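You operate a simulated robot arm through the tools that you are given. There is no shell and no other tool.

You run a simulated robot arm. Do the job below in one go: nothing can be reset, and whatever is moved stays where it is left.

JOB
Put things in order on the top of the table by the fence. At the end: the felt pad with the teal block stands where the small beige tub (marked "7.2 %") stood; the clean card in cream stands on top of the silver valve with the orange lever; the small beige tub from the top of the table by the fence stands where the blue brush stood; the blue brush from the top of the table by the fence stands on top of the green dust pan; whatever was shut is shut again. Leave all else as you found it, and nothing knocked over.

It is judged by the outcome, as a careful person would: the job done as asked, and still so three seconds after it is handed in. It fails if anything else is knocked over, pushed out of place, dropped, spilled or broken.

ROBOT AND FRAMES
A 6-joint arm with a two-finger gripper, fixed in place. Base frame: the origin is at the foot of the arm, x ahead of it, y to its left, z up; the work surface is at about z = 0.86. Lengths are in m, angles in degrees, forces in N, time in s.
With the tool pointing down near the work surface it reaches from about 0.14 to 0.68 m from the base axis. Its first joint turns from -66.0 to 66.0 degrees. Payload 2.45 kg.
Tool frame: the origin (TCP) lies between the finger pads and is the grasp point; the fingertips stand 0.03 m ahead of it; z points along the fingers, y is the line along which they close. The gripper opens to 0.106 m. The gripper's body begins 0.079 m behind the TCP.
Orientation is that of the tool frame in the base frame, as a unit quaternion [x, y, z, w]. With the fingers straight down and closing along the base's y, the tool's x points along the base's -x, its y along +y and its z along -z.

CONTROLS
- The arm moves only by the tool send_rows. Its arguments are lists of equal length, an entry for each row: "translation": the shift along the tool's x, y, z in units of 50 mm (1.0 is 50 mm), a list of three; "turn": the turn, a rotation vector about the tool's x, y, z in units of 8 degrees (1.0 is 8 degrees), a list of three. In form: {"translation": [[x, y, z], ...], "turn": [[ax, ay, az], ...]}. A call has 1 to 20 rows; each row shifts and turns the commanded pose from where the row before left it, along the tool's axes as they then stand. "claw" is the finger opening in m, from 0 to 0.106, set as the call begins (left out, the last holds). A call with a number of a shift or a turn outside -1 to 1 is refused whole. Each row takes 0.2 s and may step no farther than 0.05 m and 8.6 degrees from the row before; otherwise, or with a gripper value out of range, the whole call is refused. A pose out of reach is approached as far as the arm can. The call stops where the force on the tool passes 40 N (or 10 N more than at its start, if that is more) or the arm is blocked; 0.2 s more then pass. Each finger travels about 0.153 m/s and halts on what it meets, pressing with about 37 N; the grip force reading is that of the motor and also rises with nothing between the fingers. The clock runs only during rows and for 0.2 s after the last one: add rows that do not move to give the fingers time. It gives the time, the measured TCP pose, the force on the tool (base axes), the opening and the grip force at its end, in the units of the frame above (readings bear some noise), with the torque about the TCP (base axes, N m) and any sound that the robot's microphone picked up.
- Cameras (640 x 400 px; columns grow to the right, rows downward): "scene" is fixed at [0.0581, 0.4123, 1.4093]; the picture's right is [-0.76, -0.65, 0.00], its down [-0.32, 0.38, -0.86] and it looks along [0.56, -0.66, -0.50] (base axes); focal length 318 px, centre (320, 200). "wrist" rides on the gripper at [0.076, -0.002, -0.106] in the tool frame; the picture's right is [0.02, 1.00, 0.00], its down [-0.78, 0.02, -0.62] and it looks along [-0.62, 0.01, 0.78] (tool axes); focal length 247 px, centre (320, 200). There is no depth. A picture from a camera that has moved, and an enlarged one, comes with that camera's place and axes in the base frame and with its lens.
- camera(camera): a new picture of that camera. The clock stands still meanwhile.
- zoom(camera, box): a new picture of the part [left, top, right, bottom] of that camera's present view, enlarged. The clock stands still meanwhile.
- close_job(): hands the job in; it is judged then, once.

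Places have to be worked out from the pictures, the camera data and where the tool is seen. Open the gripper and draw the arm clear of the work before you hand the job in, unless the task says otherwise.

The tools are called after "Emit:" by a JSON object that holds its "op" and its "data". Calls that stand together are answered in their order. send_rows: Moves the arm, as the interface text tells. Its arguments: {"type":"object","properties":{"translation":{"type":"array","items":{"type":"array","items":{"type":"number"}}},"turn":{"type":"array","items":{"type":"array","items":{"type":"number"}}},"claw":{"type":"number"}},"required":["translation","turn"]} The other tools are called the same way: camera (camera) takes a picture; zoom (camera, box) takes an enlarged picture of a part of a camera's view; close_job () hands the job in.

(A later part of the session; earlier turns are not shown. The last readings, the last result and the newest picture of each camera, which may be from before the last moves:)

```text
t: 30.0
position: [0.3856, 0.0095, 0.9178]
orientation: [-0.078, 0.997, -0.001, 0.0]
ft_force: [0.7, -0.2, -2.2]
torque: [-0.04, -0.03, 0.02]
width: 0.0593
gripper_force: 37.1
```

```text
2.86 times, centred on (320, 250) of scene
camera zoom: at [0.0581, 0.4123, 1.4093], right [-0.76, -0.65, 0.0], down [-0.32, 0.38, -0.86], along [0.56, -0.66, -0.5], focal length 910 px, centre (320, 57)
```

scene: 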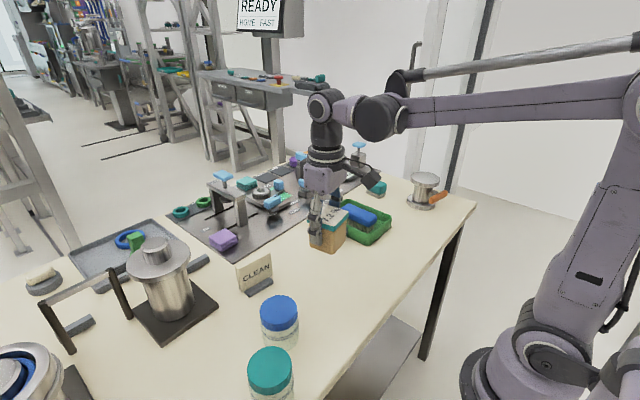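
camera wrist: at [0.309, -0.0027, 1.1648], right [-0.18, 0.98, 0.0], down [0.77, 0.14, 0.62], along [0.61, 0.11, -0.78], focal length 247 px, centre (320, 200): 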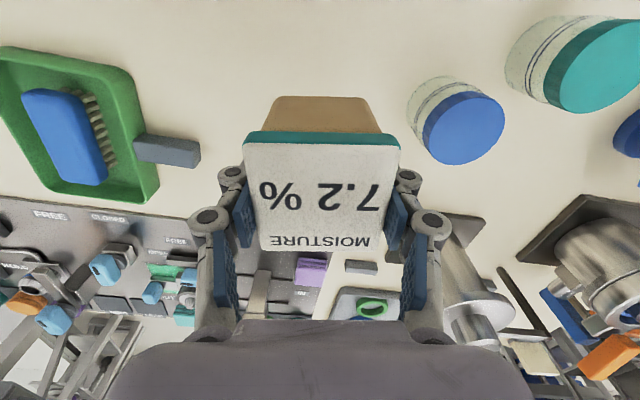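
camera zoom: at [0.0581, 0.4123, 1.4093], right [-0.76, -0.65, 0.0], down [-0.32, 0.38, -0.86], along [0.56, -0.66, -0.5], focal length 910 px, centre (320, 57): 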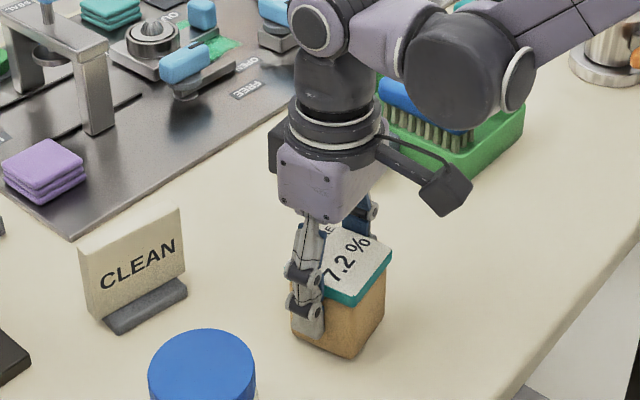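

The tub is a few mm above the table with only its weight on the sensor. I step down 2 mm at a time until contact.

Emit:
{"op": "send_rows", "data": {"translation": [[0, 0, 0.04], [0, 0, 0.03], [0, 0, 0]], "turn": [[0, 0, 0], [0, 0, 0], [0, 0, 0]]}}

```text
t: 30.8
position: [0.3855, 0.0102, 0.9121]
orientation: [-0.078, 0.997, -0.001, 0.0]
ft_force: [0.3, 0.4, -2.4]
torque: [-0.03, 0.01, 0.01]
width: 0.0593
gripper_force: 36.9
```

The weight is still hanging, so I take another 1.5 mm down.

Emit:
{"op": "send_rows", "data": {"translation": [[0, 0, 0.03], [0, 0, 0]], "turn": [[0, 0, 0], [0, 0, 0]]}}

```text
t: 31.4
position: [0.3851, 0.01, 0.9125]
orientation: [-0.079, 0.997, 0.0, 0.0]
ft_force: [0.0, -0.4, -2.0]
torque: [0.02, -0.01, -0.03]
width: 0.0592
gripper_force: 37.2
```

Emit:
{"op": "send_rows", "data": {"translation": [[0, 0, 0.03], [0, 0, 0]], "turn": [[0, 0, 0], [0, 0, 0]]}}

```text
t: 32.0
position: [0.3861, 0.0096, 0.9109]
orientation: [-0.078, 0.997, 0.0, 0.0]
ft_force: [-1.2, 0.7, 27.6]
torque: [-0.02, 0.1, -0.01]
width: 0.0593
gripper_force: 37.0
```

Firm contact on the table now (about 28 N). I open to release, then rise straight up.

Emit:
{"op": "send_rows", "data": {"translation": [[0, 0, 0], [0, 0, 0], [0, 0, 0], [0, 0, -0.3], [0, 0, -0.7], [0, 0, -1], [0, 0, -1], [0, 0, -0.6], [0, 0, 0]], "turn": [[0, 0, 0], [0, 0, 0], [0, 0, 0], [0, 0, 0], [0, 0, 0], [0, 0, 0], [0, 0, 0], [0, 0, 0], [0, 0, 0]], "claw": 0.085}}

Emit:
{"op": "camera", "data": {"camera": "scene"}}

Emit:
{"op": "camera", "data": {"camera": "wrist"}}

```text
t: 34.0
position: [0.3866, 0.0101, 1.091]
orientation: [-0.078, 0.997, 0.001, 0.001]
ft_force: [0.3, 0.3, -0.4]
torque: [0.0, -0.01, 0.02]
width: 0.085
gripper_force: 0.0
```

```text
taken
```

scene: 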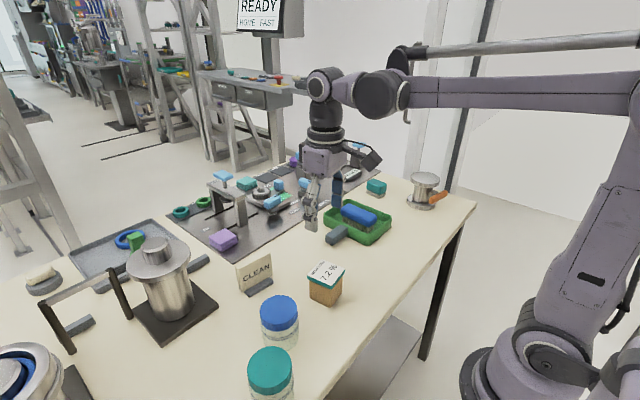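

```text
taken
camera wrist: at [0.3103, -0.0023, 1.1968], right [-0.18, 0.98, 0.0], down [0.77, 0.14, 0.62], along [0.61, 0.11, -0.78], focal length 247 px, centre (320, 200)
```

wrist: 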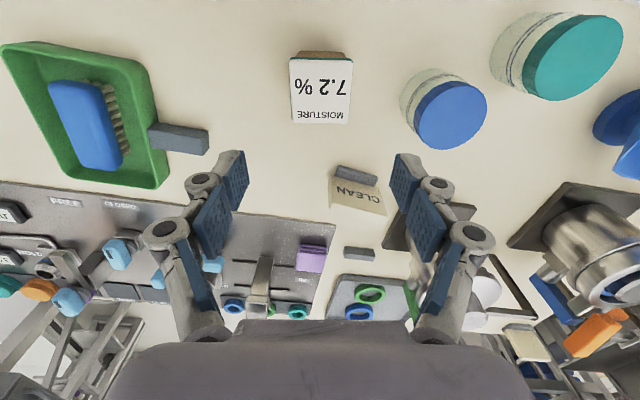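

The tub stands upright on the brush's old spot. For the far teal block I turn the gripper so it closes along x (matching the block's -6° yaw) and tilt it 25° leaning toward -y, which shortens the reach needed.

Emit:
{"op": "send_rows", "data": {"translation": [[0, 0, 0], [0, 0, 0], [0, 0, 0], [0, 0, 0], [0, 0, 0], [0, 0, 0], [0, 0, 0], [0, 0, 0], [0, 0, 0], [0, 0, 0], [0, 0, 0], [0, 0, 0], [0, 0, 0], [0, 0, 0], [0, 0, 0], [0, 0, 0], [0, 0, 0], [0, 0, 0], [0, 0, 0]], "turn": [[0, 0, 0.9375], [0, 0, 0.9375], [0, 0, 0.9375], [0, 0, 0.9375], [0, 0, 0.9375], [0, 0, 0.9375], [0, 0, 0.9375], [0, 0, 0.9375], [0, 0, 0.9375], [0, 0, 0.9375], [0, 0, 0.9375], [0, 0, 0.9375], [0, 0, 0.9375], [0, 0, 0.9375], [0, -0.78125, 0], [0, -0.78125, 0], [0, -0.78125, 0], [0, -0.78125, 0], [0, 0, 0]], "claw": 0.1}}

Emit:
{"op": "camera", "data": {"camera": "scene"}}

```text
t: 38.0
position: [0.3852, 0.0102, 1.0915]
orientation: [0.725, 0.653, -0.161, 0.146]
ft_force: [1.1, -0.7, 0.2]
torque: [0.02, 0.02, 0.04]
width: 0.1
gripper_force: 0.1
```

```text
taken
```

scene: 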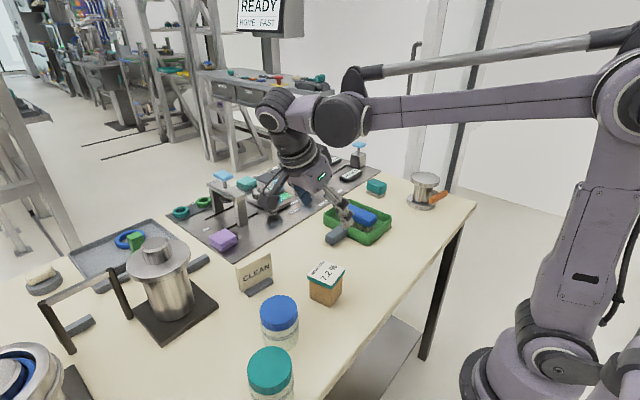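

The orientation reads as planned (tool axis leaning 25° toward -y). I travel over the pan to a point above the teal block.

Emit:
{"op": "send_rows", "data": {"translation": [[-0.6764, 0.3764, 0.5191], [-0.6764, 0.3764, 0.5191], [-0.6764, 0.3764, 0.5191], [-0.6764, 0.3764, 0.5191], [-0.6764, 0.3764, 0.5191], [-0.6764, 0.3764, 0.5191], [-0.6764, 0.3764, 0.5191], [-0.6764, 0.3764, 0.5191], [-0.6764, 0.3764, 0.5191], [-0.6764, 0.3764, 0.5191], [-0.6764, 0.3764, 0.5191], [0, 0, 0]], "turn": [[0, 0, 0], [0, 0, 0], [0, 0, 0], [0, 0, 0], [0, 0, 0], [0, 0, 0], [0, 0, 0], [0, 0, 0], [0, 0, 0], [0, 0, 0], [0, 0, 0], [0, 0, 0]]}}

Emit:
{"op": "camera", "data": {"camera": "wrist"}}

Emit:
{"op": "camera", "data": {"camera": "scene"}}

Emit:
{"op": "zoom", "data": {"camera": "scene", "box": [300, 110, 460, 250]}}

```text
t: 40.6
position: [0.5436, -0.4659, 0.9879]
orientation: [0.725, 0.654, -0.16, 0.145]
ft_force: [0.9, 0.2, 0.8]
torque: [0.03, -0.05, 0.01]
width: 0.1
gripper_force: 0.1
```

```text
taken
camera wrist: at [0.5537, -0.3514, 1.0514], right [1.0, -0.08, -0.01], down [-0.03, -0.45, 0.89], along [-0.08, -0.89, -0.45], focal length 247 px, centre (320, 200)
```

wrist: 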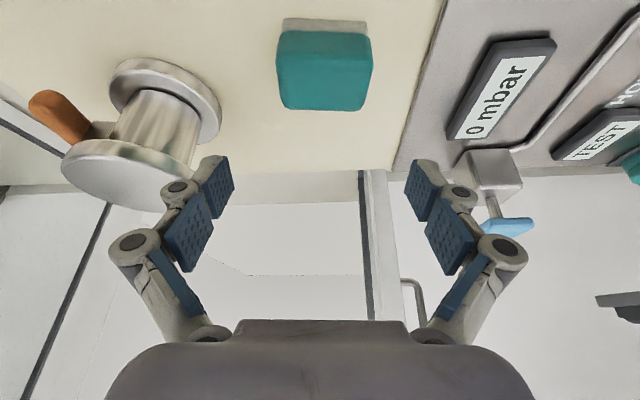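

```text
taken
```

scene: 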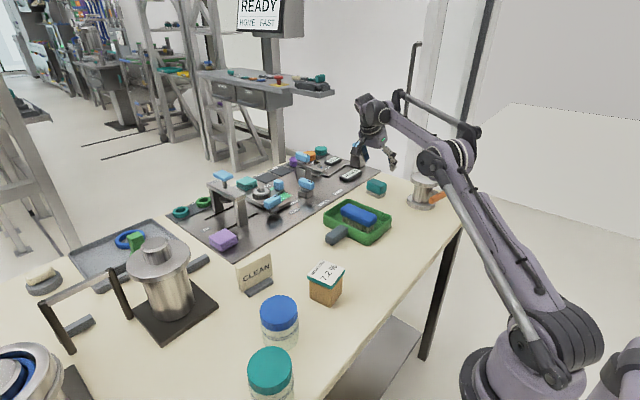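

```text
2.86 times, centred on (380, 180) of scene
camera zoom: at [0.0581, 0.4123, 1.4093], right [-0.76, -0.65, 0.0], down [-0.32, 0.38, -0.86], along [0.56, -0.66, -0.5], focal length 910 px, centre (149, 257)
```

zoom: 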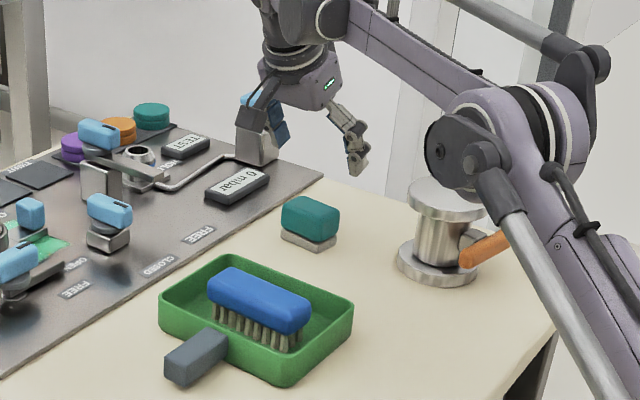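

The arm reaches here freely. I zoom on the block in the wrist view to fine-tune the grasp point.

Emit:
{"op": "zoom", "data": {"camera": "wrist", "box": [240, 0, 400, 120]}}

```text
3.33 times, centred on (320, 60) of wrist
camera zoom: at [0.5537, -0.3514, 1.0514], right [1.0, -0.08, -0.01], down [-0.03, -0.45, 0.89], along [-0.08, -0.89, -0.45], focal length 823 px, centre (320, 667)
```

zoom: 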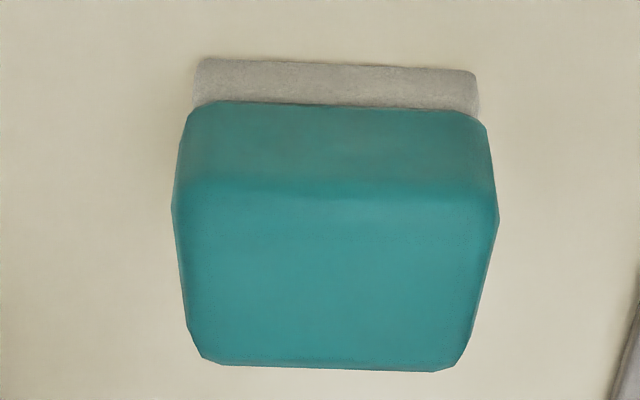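

The block top measures about 0.064 by 0.042, centred near (0.544, -0.469). I descend straight down with a small shift, to TCP z of about 0.899.

Emit:
{"op": "send_rows", "data": {"translation": [[0.1745, 0, 0.4095], [0.1745, 0, 0.4095], [0.1745, 0, 0.4095], [0.1745, 0, 0.4095], [0, 0, 0]], "turn": [[0, 0, 0], [0, 0, 0], [0, 0, 0], [0, 0, 0], [0, 0, 0]], "claw": 0.094}}

Emit:
{"op": "camera", "data": {"camera": "wrist"}}

Emit:
{"op": "zoom", "data": {"camera": "scene", "box": [310, 120, 450, 240]}}

```text
t: 41.8
position: [0.5433, -0.4698, 0.8981]
orientation: [0.725, 0.654, -0.16, 0.145]
ft_force: [-0.8, -0.4, -0.3]
torque: [-0.01, -0.02, -0.01]
width: 0.0941
gripper_force: 0.0
```

```text
taken
camera wrist: at [0.5534, -0.3543, 0.9617], right [1.0, -0.09, -0.01], down [-0.03, -0.45, 0.89], along [-0.08, -0.89, -0.45], focal length 247 px, centre (320, 200)
```

wrist: 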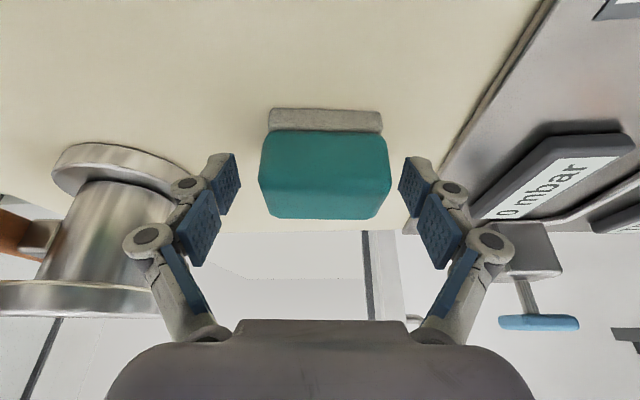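

```text
3.33 times, centred on (380, 180) of scene
camera zoom: at [0.0581, 0.4123, 1.4093], right [-0.76, -0.65, 0.0], down [-0.32, 0.38, -0.86], along [0.56, -0.66, -0.5], focal length 1061 px, centre (120, 267)
```

zoom: 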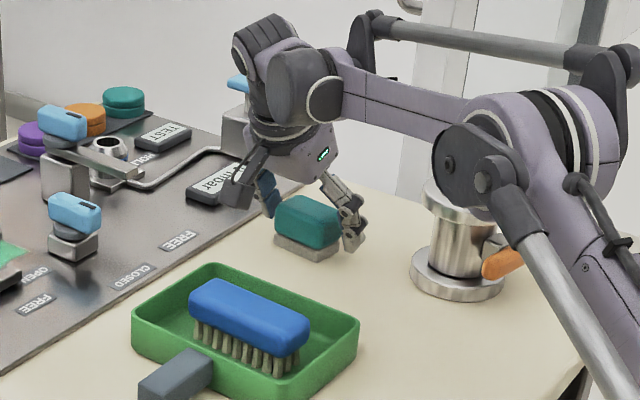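

The block sits between the fingers, about 2.5 mm toward the right finger. I shift that much and close.

Emit:
{"op": "send_rows", "data": {"translation": [[0, 0.05, 0], [0, 0, 0], [0, 0, 0], [0, 0, 0], [0, 0, 0]], "turn": [[0, 0, 0], [0, 0, 0], [0, 0, 0], [0, 0, 0], [0, 0, 0]], "claw": 0.04}}

Emit:
{"op": "camera", "data": {"camera": "wrist"}}

```text
t: 43.0
position: [0.5469, -0.4698, 0.8987]
orientation: [0.725, 0.654, -0.162, 0.145]
ft_force: [0.3, 0.3, 0.3]
torque: [0.0, 0.05, 0.01]
width: 0.0627
gripper_force: 36.8
```

```text
taken
camera wrist: at [0.5562, -0.3543, 0.9627], right [1.0, -0.08, -0.01], down [-0.03, -0.45, 0.89], along [-0.08, -0.89, -0.45], focal length 247 px, centre (320, 200)
```

wrist: 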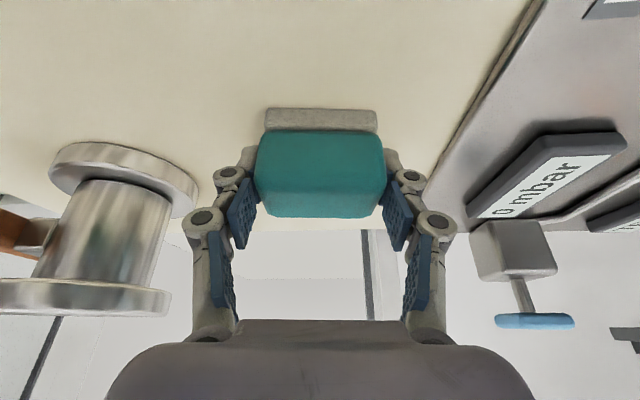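

The block is gripped at 0.063. I lift it straight up in base z and check the hold.

Emit:
{"op": "send_rows", "data": {"translation": [[-0.1, 0, -0.2145], [-0.317, 0, -0.68], [-0.317, 0, -0.68], [-0.317, 0, -0.68], [-0.217, 0, -0.4655], [0, 0, 0]], "turn": [[0, 0, 0], [0, 0, 0], [0, 0, 0], [0, 0, 0], [0, 0, 0], [0, 0, 0]]}}

Emit:
{"op": "camera", "data": {"camera": "wrist"}}

Emit:
{"op": "zoom", "data": {"camera": "scene", "box": [310, 100, 450, 220]}}

```text
t: 44.4
position: [0.5371, -0.4631, 1.0471]
orientation: [0.726, 0.653, -0.161, 0.145]
ft_force: [0.2, 0.0, -0.9]
torque: [0.03, 0.01, -0.01]
width: 0.0633
gripper_force: 36.8
out of reach, approached as far as the arm can: row 4, 5
```

```text
taken
camera wrist: at [0.5483, -0.349, 1.1101], right [1.0, -0.09, -0.01], down [-0.03, -0.45, 0.89], along [-0.08, -0.89, -0.45], focal length 247 px, centre (320, 200)
```

wrist: 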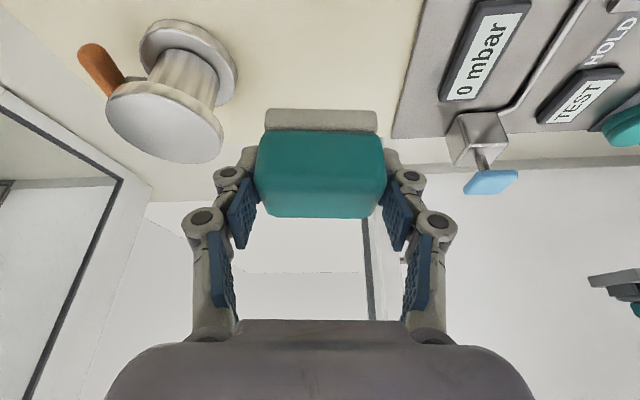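

```text
3.33 times, centred on (380, 160) of scene
camera zoom: at [0.0581, 0.4123, 1.4093], right [-0.76, -0.65, 0.0], down [-0.32, 0.38, -0.86], along [0.56, -0.66, -0.5], focal length 1061 px, centre (120, 333)
```

zoom: 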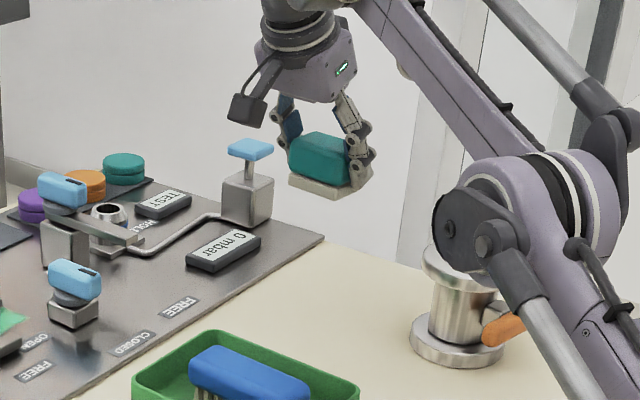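

The block is held level; the last bit of the lift only hit the reach limit, leaving the arm slightly inward. I carry it inward over the pan toward (0.42, -0.05, 1.08).

Emit:
{"op": "send_rows", "data": {"translation": [[0.7076, -0.3404, -0.3962], [0.7076, -0.3404, -0.3962], [0.7076, -0.3404, -0.3962], [0.7076, -0.3404, -0.3962], [0.7076, -0.3404, -0.3962], [0.7076, -0.3404, -0.3962], [0.7076, -0.3404, -0.3962], [0.7076, -0.3404, -0.3962], [0.7076, -0.3404, -0.3962], [0.7076, -0.3404, -0.3962], [0, 0, 0]], "turn": [[0, 0, 0], [0, 0, 0], [0, 0, 0], [0, 0, 0], [0, 0, 0], [0, 0, 0], [0, 0, 0], [0, 0, 0], [0, 0, 0], [0, 0, 0], [0, 0, 0]]}}

Emit:
{"op": "camera", "data": {"camera": "scene"}}

```text
t: 46.8
position: [0.4102, -0.043, 1.0759]
orientation: [0.726, 0.654, -0.16, 0.144]
ft_force: [0.5, -0.4, -0.8]
torque: [-0.01, 0.0, 0.0]
width: 0.063
gripper_force: 37.4
```

```text
taken
```

scene: 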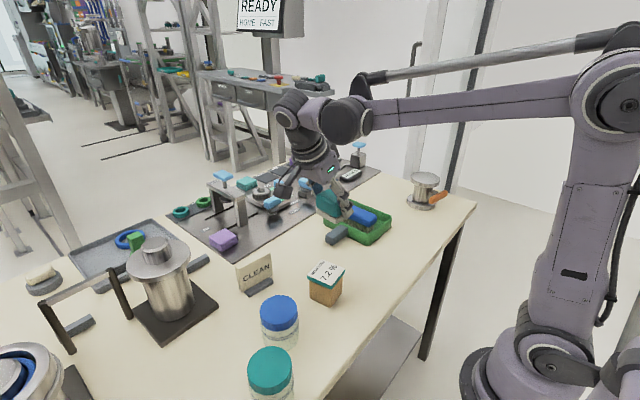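

The pad is carried clear. I now turn about the vertical by 105°, so the tilt leans outward (+x) and the closing line is along y.

Emit:
{"op": "send_rows", "data": {"translation": [[0, 0, 0], [0, 0, 0], [0, 0, 0], [0, 0, 0], [0, 0, 0], [0, 0, 0], [0, 0, 0], [0, 0, 0], [0, 0, 0], [0, 0, 0], [0, 0, 0], [0, 0, 0], [0, 0, 0], [0, 0, 0], [0, 0, 0]], "turn": [[-0.3962, 0, -0.8496], [-0.3962, 0, -0.8496], [-0.3962, 0, -0.8496], [-0.3962, 0, -0.8496], [-0.3962, 0, -0.8496], [-0.3962, 0, -0.8496], [-0.3962, 0, -0.8496], [-0.3962, 0, -0.8496], [-0.3962, 0, -0.8496], [-0.3962, 0, -0.8496], [-0.3962, 0, -0.8496], [-0.3962, 0, -0.8496], [-0.3962, 0, -0.8496], [-0.3962, 0, -0.8496], [0, 0, 0]]}}

Emit:
{"op": "camera", "data": {"camera": "wrist"}}

Emit:
{"op": "camera", "data": {"camera": "scene"}}

```text
t: 50.0
position: [0.4111, -0.044, 1.0761]
orientation: [-0.077, 0.973, 0.018, 0.215]
ft_force: [-0.4, -0.4, -0.9]
torque: [0.0, 0.0, -0.03]
width: 0.0632
gripper_force: 37.1
```

```text
taken
camera wrist: at [0.2979, -0.0625, 1.1393], right [-0.18, 0.98, -0.01], down [0.44, 0.09, 0.89], along [0.88, 0.15, -0.45], focal length 247 px, centre (320, 200)
```

wrist: 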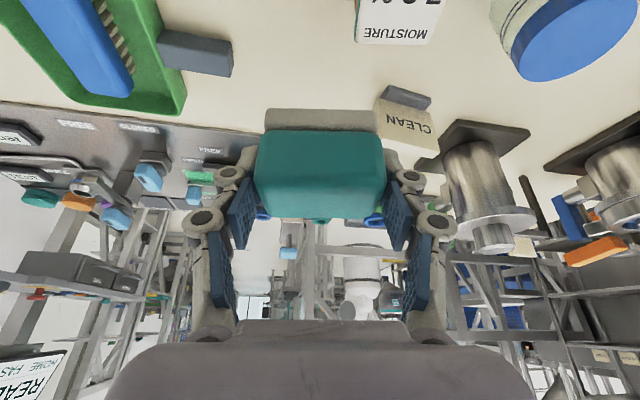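

```text
taken
```

scene: 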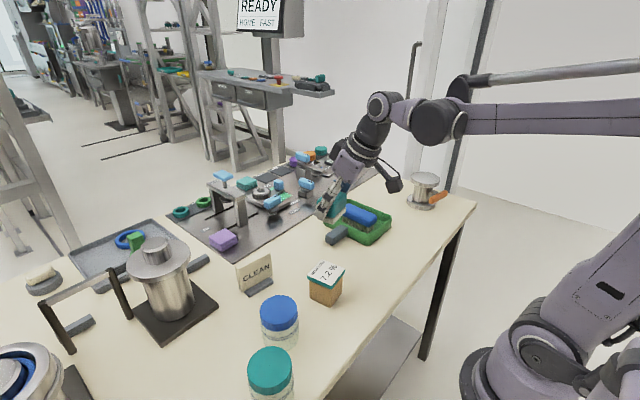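

With the lean toward +x the camera housing would come close to the two jars at the tub's spot. I turn back 90.5° instead, so the camera side faces +y there, matching the tub's 8.5° yaw.

Emit:
{"op": "send_rows", "data": {"translation": [[0, 0, 0], [0, 0, 0], [0, 0, 0], [0, 0, 0], [0, 0, 0], [0, 0, 0], [0, 0, 0], [0, 0, 0], [0, 0, 0], [0, 0, 0], [0, 0, 0], [0, 0, 0], [0, 0, 0]], "turn": [[0.3984, 0, 0.8544], [0.3984, 0, 0.8544], [0.3984, 0, 0.8544], [0.3984, 0, 0.8544], [0.3984, 0, 0.8544], [0.3984, 0, 0.8544], [0.3984, 0, 0.8544], [0.3984, 0, 0.8544], [0.3984, 0, 0.8544], [0.3984, 0, 0.8544], [0.3984, 0, 0.8544], [0.3984, 0, 0.8544], [0, 0, 0]]}}

```text
t: 52.8
position: [0.4112, -0.0443, 1.0765]
orientation: [0.638, 0.739, -0.142, 0.164]
ft_force: [-0.1, -0.1, -2.1]
torque: [-0.03, -0.01, 0.0]
width: 0.0631
gripper_force: 37.0
```

The orientation is as intended. I carry the pad to above the tub's old spot at (0.469, 0.231).

Emit:
{"op": "send_rows", "data": {"translation": [[0.7014, 0.28, -0.2769], [0.7014, 0.28, -0.2769], [0.7014, 0.28, -0.2769], [0.7014, 0.28, -0.2769], [0.7014, 0.28, -0.2769], [0.7014, 0.28, -0.2769], [0.7014, 0.28, -0.2769], [0, 0, 0]], "turn": [[0, 0, 0], [0, 0, 0], [0, 0, 0], [0, 0, 0], [0, 0, 0], [0, 0, 0], [0, 0, 0], [0, 0, 0]]}}

Emit:
{"op": "camera", "data": {"camera": "wrist"}}

Emit:
{"op": "camera", "data": {"camera": "scene"}}

```text
t: 54.6
position: [0.4687, 0.23, 1.0591]
orientation: [0.638, 0.739, -0.142, 0.164]
ft_force: [-0.7, 0.6, -0.9]
torque: [0.0, -0.01, 0.0]
width: 0.0632
gripper_force: 37.4
```

```text
taken
camera wrist: at [0.4505, 0.3454, 1.1226], right [0.99, 0.17, -0.01], down [0.08, -0.44, 0.89], along [0.14, -0.88, -0.45], focal length 247 px, centre (320, 200)
```

wrist: 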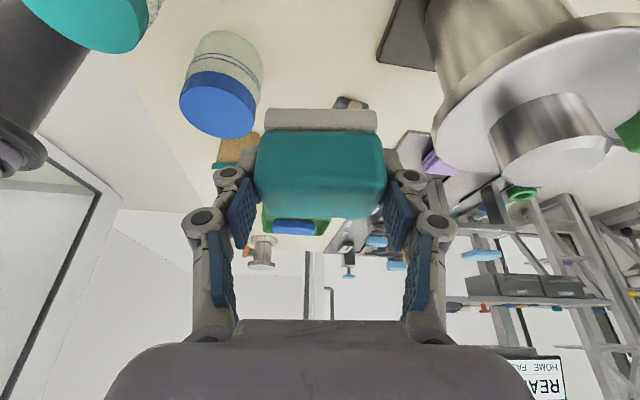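

```text
taken
```

scene: 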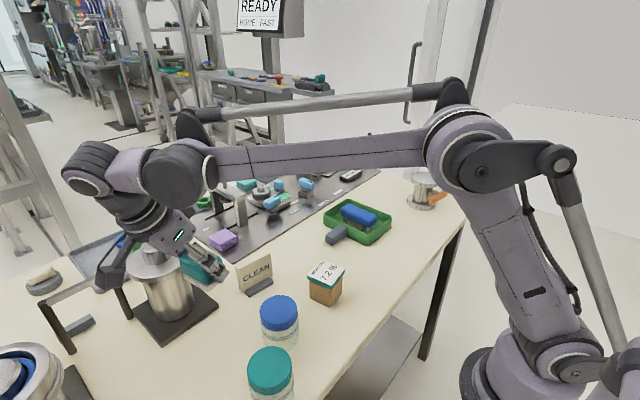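

The pad is over the target, clear of the canister lid (near edge at x of about 0.57) and jars. I lower vertically to just above the table.

Emit:
{"op": "send_rows", "data": {"translation": [[0.3255, 0, 0.698], [0.3255, 0, 0.698], [0.3255, 0, 0.698], [0.3255, 0, 0.698], [0, 0, 0]], "turn": [[0, 0, 0], [0, 0, 0], [0, 0, 0], [0, 0, 0], [0, 0, 0]]}}

Emit:
{"op": "camera", "data": {"camera": "wrist"}}

Emit:
{"op": "zoom", "data": {"camera": "scene", "box": [80, 190, 320, 370]}}

```text
t: 55.8
position: [0.4686, 0.2302, 0.9044]
orientation: [0.637, 0.74, -0.141, 0.164]
ft_force: [0.6, -0.8, -0.8]
torque: [-0.02, 0.03, -0.03]
width: 0.063
gripper_force: 37.1
```

```text
taken
camera wrist: at [0.4503, 0.3451, 0.9683], right [0.99, 0.17, -0.01], down [0.08, -0.44, 0.89], along [0.15, -0.88, -0.45], focal length 247 px, centre (320, 200)
```

wrist: 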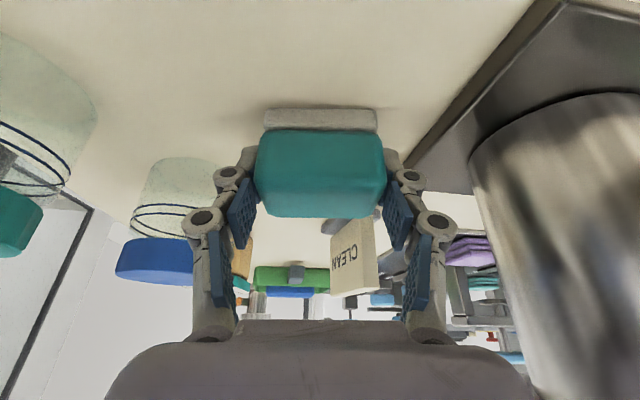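

```text
2.22 times, centred on (200, 280) of scene
camera zoom: at [0.0581, 0.4123, 1.4093], right [-0.76, -0.65, 0.0], down [-0.32, 0.38, -0.86], along [0.56, -0.66, -0.5], focal length 708 px, centre (587, 22)
```

zoom: 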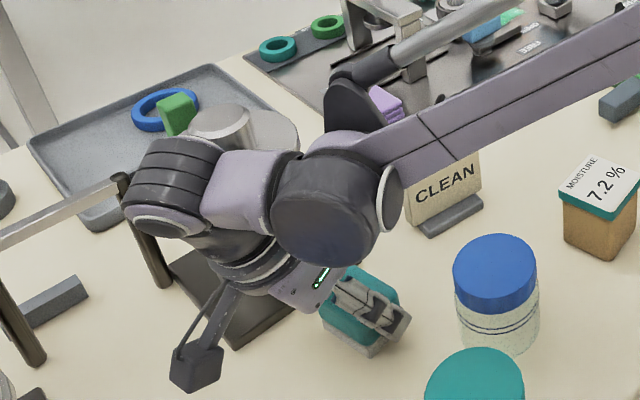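

The pad hovers about 5 mm above the table with no contact. I step down 2 mm at a time.

Emit:
{"op": "send_rows", "data": {"translation": [[0.0169, 0, 0.0363], [0.0169, 0, 0.0363], [0, 0, 0]], "turn": [[0, 0, 0], [0, 0, 0], [0, 0, 0]]}}

```text
t: 56.6
position: [0.4689, 0.2312, 0.9017]
orientation: [0.638, 0.739, -0.142, 0.164]
ft_force: [-0.7, -0.2, -0.4]
torque: [0.04, 0.02, 0.03]
width: 0.063
gripper_force: 37.1
```

Emit:
{"op": "send_rows", "data": {"translation": [[0.0127, 0, 0.0272], [0, 0, 0]], "turn": [[0, 0, 0], [0, 0, 0]]}}

```text
t: 57.2
position: [0.4683, 0.2305, 0.9003]
orientation: [0.637, 0.74, -0.142, 0.164]
ft_force: [0.4, 0.8, -2.2]
torque: [-0.02, 0.02, -0.02]
width: 0.0633
gripper_force: 37.0
```

Still no contact (only the weight shows). I take another 1.5 mm down.

Emit:
{"op": "send_rows", "data": {"translation": [[0.0127, 0, 0.0272], [0, 0, 0]], "turn": [[0, 0, 0], [0, 0, 0]]}}

```text
t: 57.8
position: [0.4685, 0.2306, 0.8989]
orientation: [0.637, 0.739, -0.141, 0.165]
ft_force: [0.8, 2.0, 13.8]
torque: [-0.12, -0.18, 0.0]
width: 0.0633
gripper_force: 36.6
```

The pad rests on the table (about 14 N). I open, then rise vertically.

Emit:
{"op": "send_rows", "data": {"translation": [[0, 0, 0], [0, 0, 0], [0, 0, 0], [-0.127, 0, -0.272], [-0.317, 0, -0.68], [-0.4, 0, -0.85], [-0.4, 0, -0.85], [-0.2, 0, -0.43], [0, 0, 0]], "turn": [[0, 0, 0], [0, 0, 0], [0, 0, 0], [0, 0, 0], [0, 0, 0], [0, 0, 0], [0, 0, 0], [0, 0, 0], [0, 0, 0]], "claw": 0.086}}

Emit:
{"op": "camera", "data": {"camera": "wrist"}}

Emit:
{"op": "camera", "data": {"camera": "scene"}}

```text
t: 59.8
position: [0.4682, 0.2305, 1.0698]
orientation: [0.637, 0.74, -0.141, 0.163]
ft_force: [0.7, -0.5, -0.1]
torque: [-0.03, 0.0, 0.0]
width: 0.086
gripper_force: 0.1
```

```text
taken
camera wrist: at [0.4503, 0.3439, 1.1328], right [0.99, 0.17, -0.01], down [0.08, -0.44, 0.89], along [0.15, -0.88, -0.45], focal length 247 px, centre (320, 200)
```

wrist: 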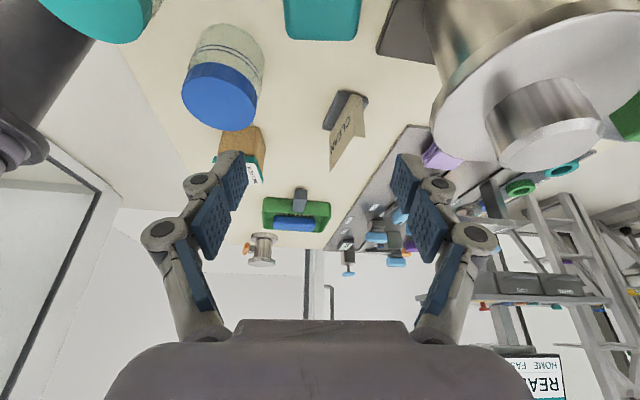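

```text
taken
```

scene: 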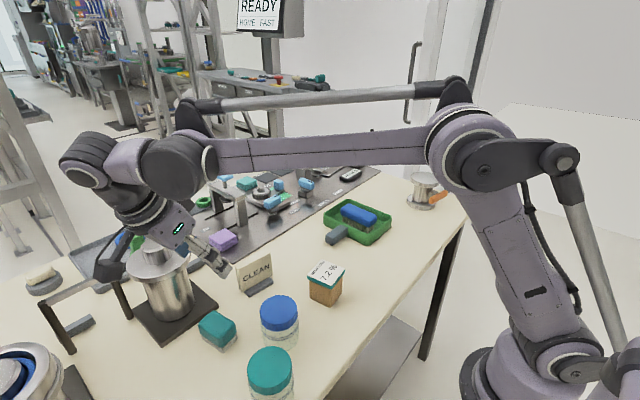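

The felt pad stands on the tub's old spot. Now I zoom on the card to measure it for the pick.

Emit:
{"op": "zoom", "data": {"camera": "wrist", "box": [280, 70, 420, 190]}}

Emit:
{"op": "zoom", "data": {"camera": "scene", "box": [210, 230, 310, 310]}}

```text
3.33 times, centred on (350, 130) of wrist
camera zoom: at [0.4503, 0.3439, 1.1328], right [0.99, 0.17, -0.01], down [0.08, -0.44, 0.89], along [0.15, -0.88, -0.45], focal length 823 px, centre (220, 433)
```

zoom: 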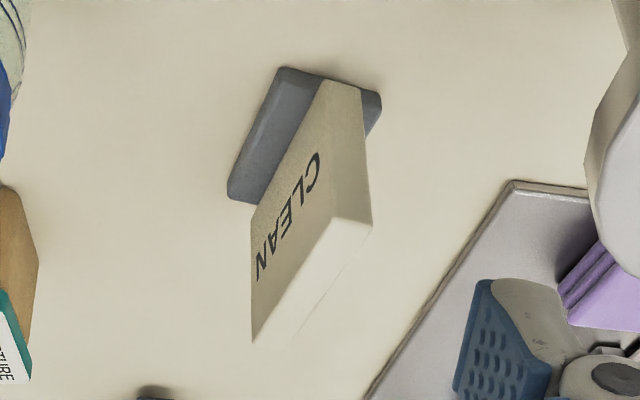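

```text
5.00 times, centred on (260, 270) of scene
camera zoom: at [0.0581, 0.4123, 1.4093], right [-0.76, -0.65, 0.0], down [-0.32, 0.38, -0.86], along [0.56, -0.66, -0.5], focal length 1592 px, centre (620, -150)
```

zoom: 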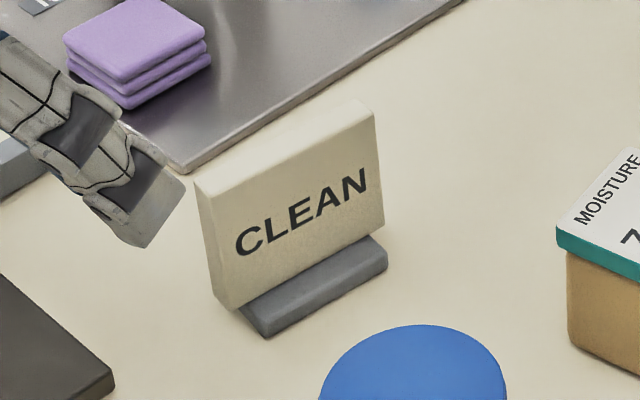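

The card is about 0.084 wide, 0.015 thick and 0.08 tall, on a foot of about 0.07 by 0.041, centred at (0.523, 0.094) and yawed -7.4°. I match its yaw, reduce the tilt to 15° (still enough reach for the valve) and go above it, wide open.

Emit:
{"op": "send_rows", "data": {"translation": [[0, 0, 0], [0, 0, 0], [0, 0, 0], [0, 0, 0], [-0.568, 0.3605, 0.359], [-0.568, 0.3605, 0.359], [-0.568, 0.3605, 0.359], [-0.568, 0.3605, 0.359], [0, 0, 0]], "turn": [[0.42, 0, 0.9007], [0.42, 0, 0.9007], [0, 0.625, 0], [0, 0.625, 0], [0, 0, 0], [0, 0, 0], [0, 0, 0], [0, 0, 0], [0, 0, 0]], "claw": 0.07}}

Emit:
{"op": "camera", "data": {"camera": "wrist"}}

Emit:
{"op": "camera", "data": {"camera": "scene"}}

```text
t: 61.8
position: [0.5227, 0.0932, 1.0292]
orientation: [0.744, 0.655, -0.098, 0.087]
ft_force: [0.3, -0.3, 0.8]
torque: [0.0, -0.04, 0.02]
width: 0.0699
gripper_force: 0.2
```

```text
taken
camera wrist: at [0.5343, 0.1957, 1.1118], right [0.99, -0.11, -0.01], down [-0.06, -0.59, 0.8], along [-0.09, -0.8, -0.6], focal length 247 px, centre (320, 200)
```

wrist: 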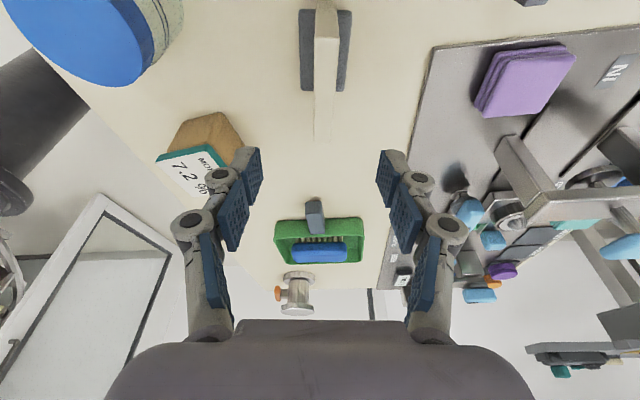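

```text
taken
```

scene: 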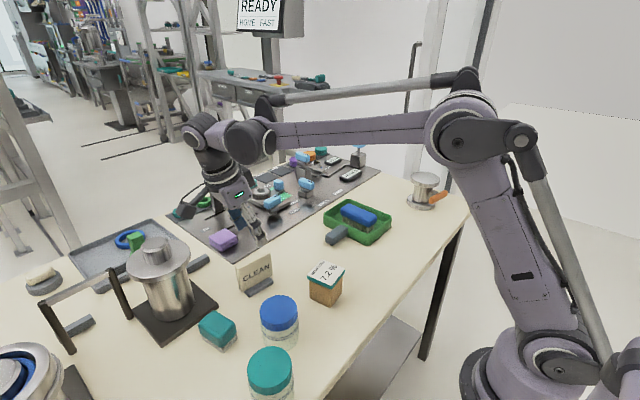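

The card is now seen edge-on almost in the middle. I zoom to fine-tune the lateral offset and yaw.

Emit:
{"op": "zoom", "data": {"camera": "wrist", "box": [240, 0, 400, 150]}}

```text
2.67 times, centred on (320, 75) of wrist
camera zoom: at [0.5343, 0.1957, 1.1118], right [0.99, -0.11, -0.01], down [-0.06, -0.59, 0.8], along [-0.09, -0.8, -0.6], focal length 659 px, centre (320, 533)
```

zoom: 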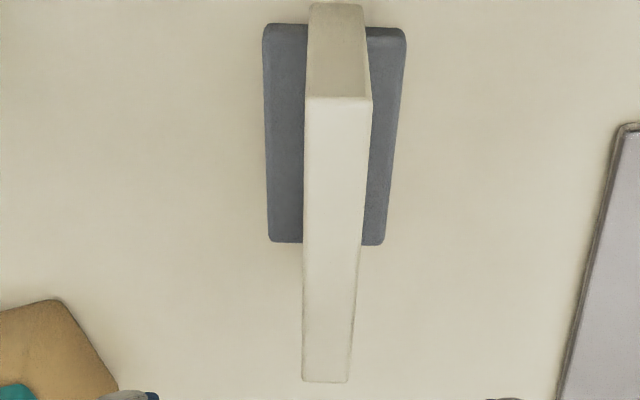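

The card's centre is (0.524, 0.093), aligned with the tool. I descend straight down to TCP z 0.917, with the tips above the foot.

Emit:
{"op": "send_rows", "data": {"translation": [[0.1947, 0.0107, 0.7207], [0.1947, 0.0107, 0.7207], [0.1947, 0.0107, 0.7207], [0, 0, 0]], "turn": [[0, 0, 0], [0, 0, 0], [0, 0, 0], [0, 0, 0]]}}

Emit:
{"op": "camera", "data": {"camera": "wrist"}}

Emit:
{"op": "zoom", "data": {"camera": "scene", "box": [150, 160, 330, 320]}}

```text
t: 62.8
position: [0.5245, 0.0934, 0.9176]
orientation: [0.745, 0.654, -0.098, 0.086]
ft_force: [-0.2, 0.0, -0.5]
torque: [0.02, 0.02, 0.0]
width: 0.0702
gripper_force: 0.0
```

```text
taken
camera wrist: at [0.5354, 0.1961, 0.9995], right [0.99, -0.11, -0.01], down [-0.06, -0.59, 0.8], along [-0.09, -0.8, -0.6], focal length 247 px, centre (320, 200)
```

wrist: 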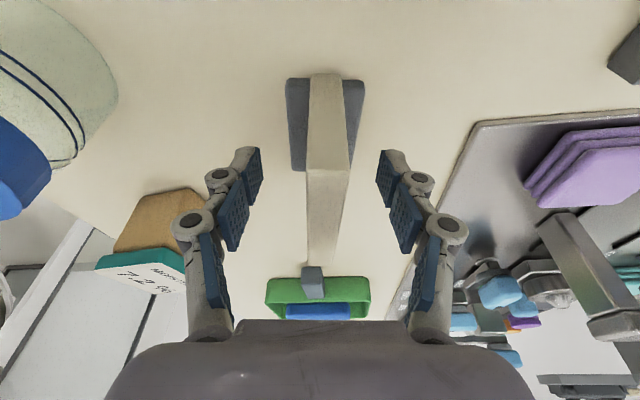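

```text
2.50 times, centred on (240, 240) of scene
camera zoom: at [0.0581, 0.4123, 1.4093], right [-0.76, -0.65, 0.0], down [-0.32, 0.38, -0.86], along [0.56, -0.66, -0.5], focal length 796 px, centre (520, 100)
```

zoom: 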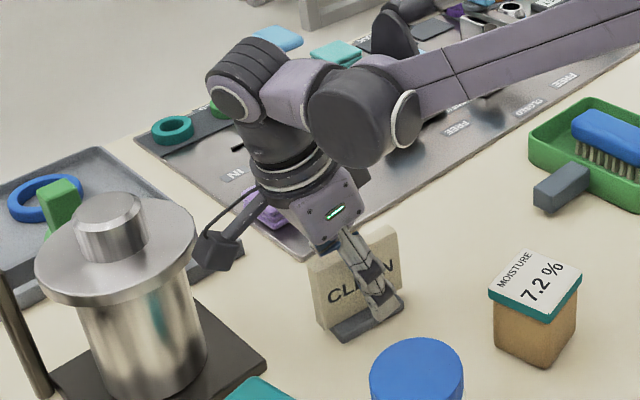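

The card stands centred between the fingers. I close on it.

Emit:
{"op": "send_rows", "data": {"translation": [[0, 0, 0], [0, 0, 0], [0, 0, 0], [0, 0, 0]], "turn": [[0, 0, 0], [0, 0, 0], [0, 0, 0], [0, 0, 0]], "claw": 0.005}}

Emit:
{"op": "camera", "data": {"camera": "wrist"}}

Emit:
{"op": "zoom", "data": {"camera": "scene", "box": [190, 200, 310, 310]}}

```text
t: 63.8
position: [0.5229, 0.0937, 0.9171]
orientation: [0.745, 0.654, -0.098, 0.086]
ft_force: [0.3, -0.3, -0.3]
torque: [-0.03, 0.03, 0.0]
width: 0.0152
gripper_force: 36.6
```

```text
taken
camera wrist: at [0.5355, 0.1961, 0.9999], right [0.99, -0.11, -0.01], down [-0.06, -0.59, 0.8], along [-0.09, -0.8, -0.6], focal length 247 px, centre (320, 200)
```

wrist: 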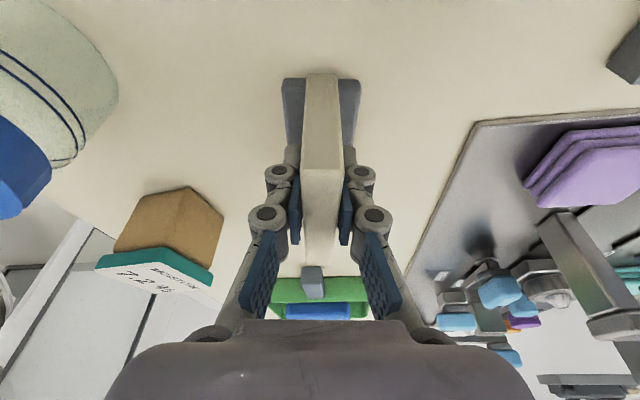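

```text
3.64 times, centred on (250, 255) of scene
camera zoom: at [0.0581, 0.4123, 1.4093], right [-0.76, -0.65, 0.0], down [-0.32, 0.38, -0.86], along [0.56, -0.66, -0.5], focal length 1158 px, centre (574, 0)
```

zoom: 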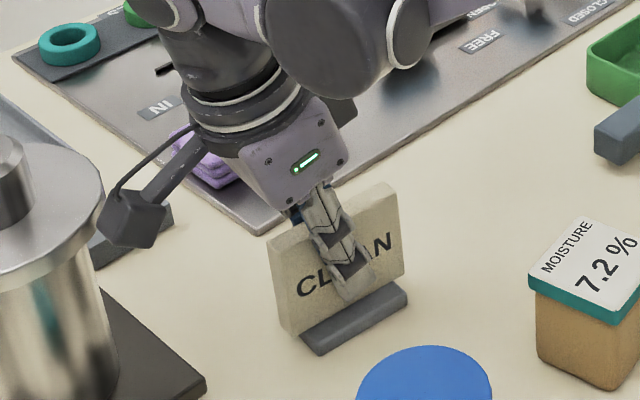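

The card is gripped at 0.015. I lift straight up 0.15 m and check that foot and card stay together.

Emit:
{"op": "send_rows", "data": {"translation": [[-0.0776, 0, -0.29], [-0.2329, 0, -0.8693], [-0.2329, 0, -0.8693], [-0.2329, 0, -0.8693], [0, 0, 0]], "turn": [[0, 0, 0], [0, 0, 0], [0, 0, 0], [0, 0, 0], [0, 0, 0]]}}

Emit:
{"op": "zoom", "data": {"camera": "scene", "box": [170, 140, 350, 320]}}

Emit:
{"op": "camera", "data": {"camera": "wrist"}}

```text
t: 65.0
position: [0.5255, 0.0926, 1.0671]
orientation: [0.744, 0.655, -0.098, 0.087]
ft_force: [-0.1, 0.9, -0.9]
torque: [0.02, -0.01, -0.02]
width: 0.0151
gripper_force: 37.2
```

```text
2.22 times, centred on (260, 230) of scene
camera zoom: at [0.0581, 0.4123, 1.4093], right [-0.76, -0.65, 0.0], down [-0.32, 0.38, -0.86], along [0.56, -0.66, -0.5], focal length 708 px, centre (453, 133)
```

zoom: 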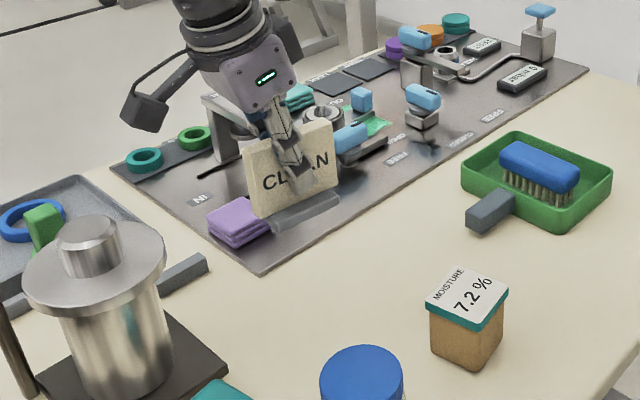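

```text
taken
camera wrist: at [0.537, 0.1951, 1.1497], right [0.99, -0.11, -0.01], down [-0.06, -0.59, 0.8], along [-0.09, -0.8, -0.6], focal length 247 px, centre (320, 200)
```

wrist: 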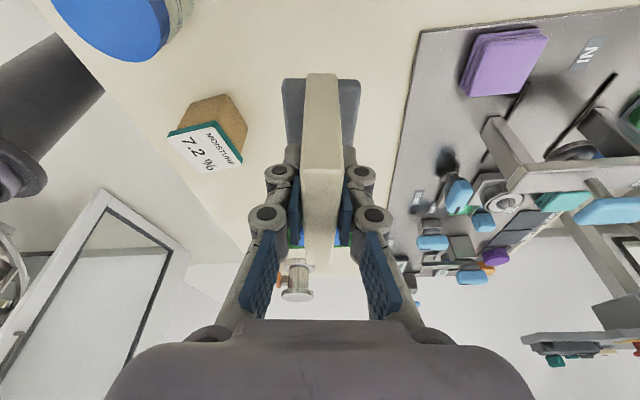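

The card and foot came up together and upright. I carry it toward the valve, stopping short at about (0.40, -0.40).

Emit:
{"op": "send_rows", "data": {"translation": [[-0.7482, -0.0914, 0.2117], [-0.7482, -0.0914, 0.2117], [-0.7482, -0.0914, 0.2117], [-0.7482, -0.0914, 0.2117], [-0.7482, -0.0914, 0.2117], [-0.7482, -0.0914, 0.2117], [-0.7482, -0.0914, 0.2117], [-0.7482, -0.0914, 0.2117], [-0.7482, -0.0914, 0.2117], [-0.7482, -0.0914, 0.2117], [-0.7482, -0.0914, 0.2117], [-0.7482, -0.0914, 0.2117], [-0.7482, -0.0914, 0.2117], [0, 0, 0]], "turn": [[0, 0, 0], [0, 0, 0], [0, 0, 0], [0, 0, 0], [0, 0, 0], [0, 0, 0], [0, 0, 0], [0, 0, 0], [0, 0, 0], [0, 0, 0], [0, 0, 0], [0, 0, 0], [0, 0, 0], [0, 0, 0]]}}

Emit:
{"op": "camera", "data": {"camera": "wrist"}}

Emit:
{"op": "zoom", "data": {"camera": "wrist", "box": [200, 60, 440, 240]}}

Emit:
{"op": "camera", "data": {"camera": "scene"}}

```text
t: 68.0
position: [0.4006, -0.3995, 1.0604]
orientation: [0.745, 0.654, -0.098, 0.086]
ft_force: [0.1, -0.7, -1.3]
torque: [-0.01, 0.02, 0.01]
width: 0.0149
gripper_force: 37.1
```

```text
taken
camera wrist: at [0.4119, -0.2978, 1.1421], right [0.99, -0.11, -0.01], down [-0.06, -0.59, 0.8], along [-0.09, -0.8, -0.6], focal length 247 px, centre (320, 200)
```

wrist: 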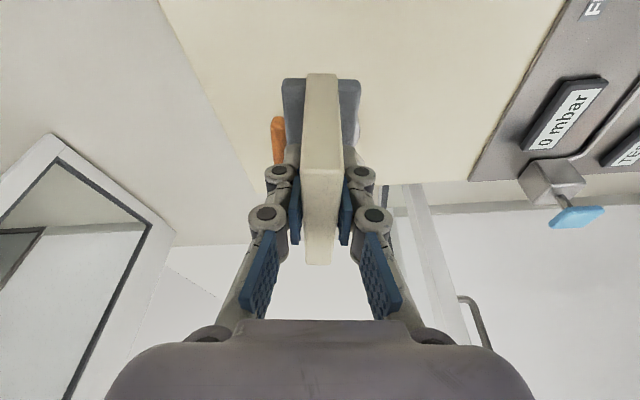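

```text
2.22 times, centred on (320, 150) of wrist
camera zoom: at [0.4119, -0.2978, 1.1421], right [0.99, -0.11, -0.01], down [-0.06, -0.59, 0.8], along [-0.09, -0.8, -0.6], focal length 549 px, centre (320, 311)
```

zoom: 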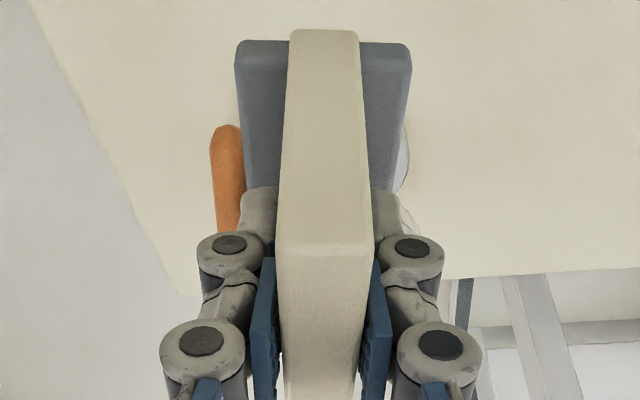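

```text
taken
```

scene: 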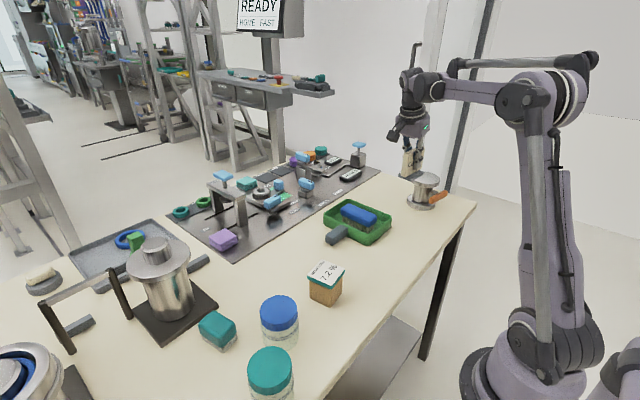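

The valve is hidden behind the foot in the wrist view, so I zoom the scene camera to refine its centre and top.

Emit:
{"op": "zoom", "data": {"camera": "scene", "box": [375, 130, 475, 220]}}

```text
4.44 times, centred on (425, 175) of scene
camera zoom: at [0.0581, 0.4123, 1.4093], right [-0.76, -0.65, 0.0], down [-0.32, 0.38, -0.86], along [0.56, -0.66, -0.5], focal length 1415 px, centre (-147, 311)
```

zoom: 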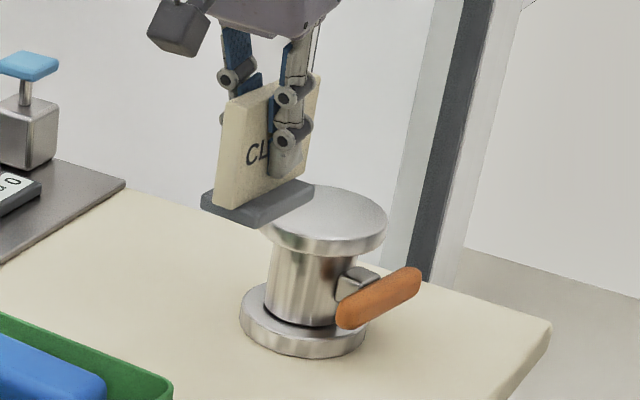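

My estimates of the valve centre differ by several mm, so I shift 9 cm in +x to see the valve unobstructed in the wrist camera before placing.

Emit:
{"op": "send_rows", "data": {"translation": [[0.112, 0.893, -0.03], [0.112, 0.893, -0.03], [0, 0, 0]], "turn": [[0, 0, 0], [0, 0, 0], [0, 0, 0]]}}

Emit:
{"op": "camera", "data": {"camera": "wrist"}}

Emit:
{"op": "zoom", "data": {"camera": "wrist", "box": [120, 40, 300, 180]}}

Emit:
{"op": "zoom", "data": {"camera": "scene", "box": [385, 160, 465, 220]}}

```text
t: 68.8
position: [0.4914, -0.3984, 1.0586]
orientation: [0.746, 0.654, -0.098, 0.087]
ft_force: [0.6, 0.6, -1.0]
torque: [0.02, 0.04, 0.01]
width: 0.0153
gripper_force: 36.9
```

```text
taken
camera wrist: at [0.5023, -0.297, 1.141], right [0.99, -0.11, -0.01], down [-0.06, -0.59, 0.8], along [-0.09, -0.8, -0.6], focal length 247 px, centre (320, 200)
```

wrist: 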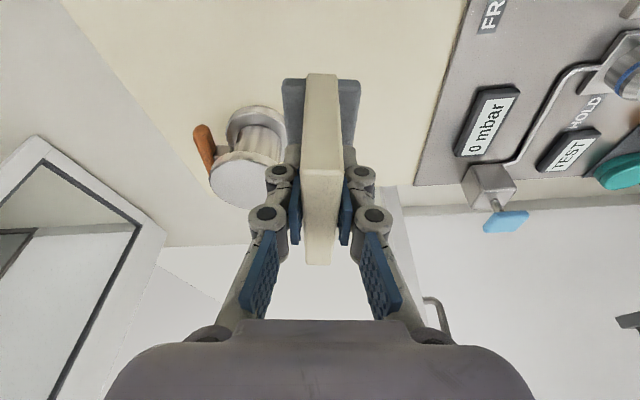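

```text
2.86 times, centred on (210, 110) of wrist
camera zoom: at [0.5023, -0.297, 1.141], right [0.99, -0.11, -0.01], down [-0.06, -0.59, 0.8], along [-0.09, -0.8, -0.6], focal length 706 px, centre (634, 457)
```

zoom: 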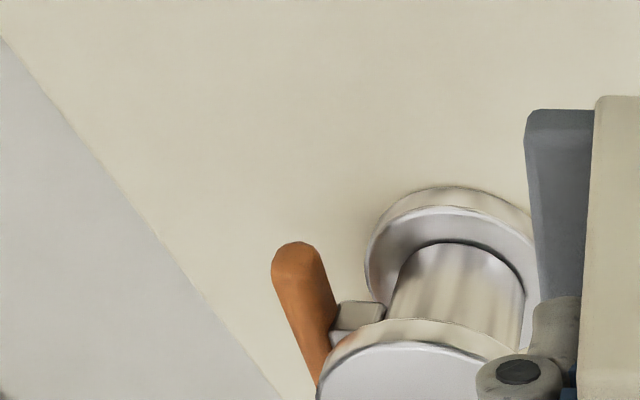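

```text
6.67 times, centred on (425, 190) of scene
camera zoom: at [0.0581, 0.4123, 1.4093], right [-0.76, -0.65, 0.0], down [-0.32, 0.38, -0.86], along [0.56, -0.66, -0.5], focal length 2123 px, centre (-380, 267)
```

zoom: 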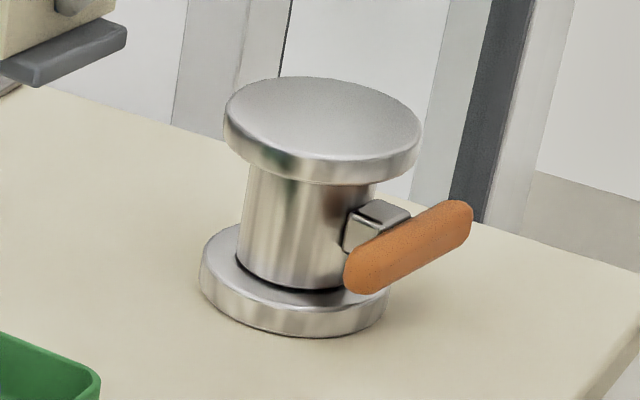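

I see the valve much better now. One more zoom on its top plate in the wrist view to confirm the centre.

Emit:
{"op": "zoom", "data": {"camera": "wrist", "box": [180, 90, 300, 220]}}

```text
3.08 times, centred on (240, 155) of wrist
camera zoom: at [0.5023, -0.297, 1.141], right [0.99, -0.11, -0.01], down [-0.06, -0.59, 0.8], along [-0.09, -0.8, -0.6], focal length 760 px, centre (566, 338)
```

zoom: 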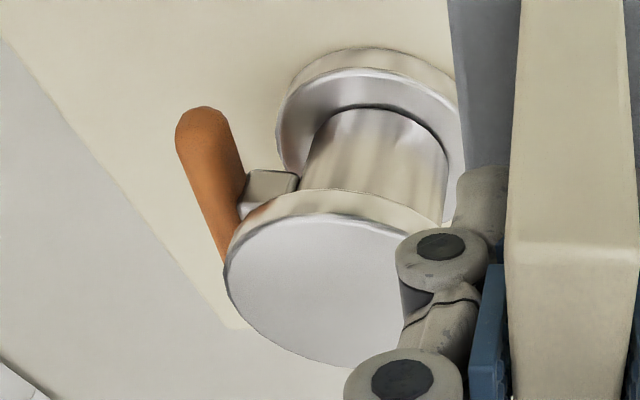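

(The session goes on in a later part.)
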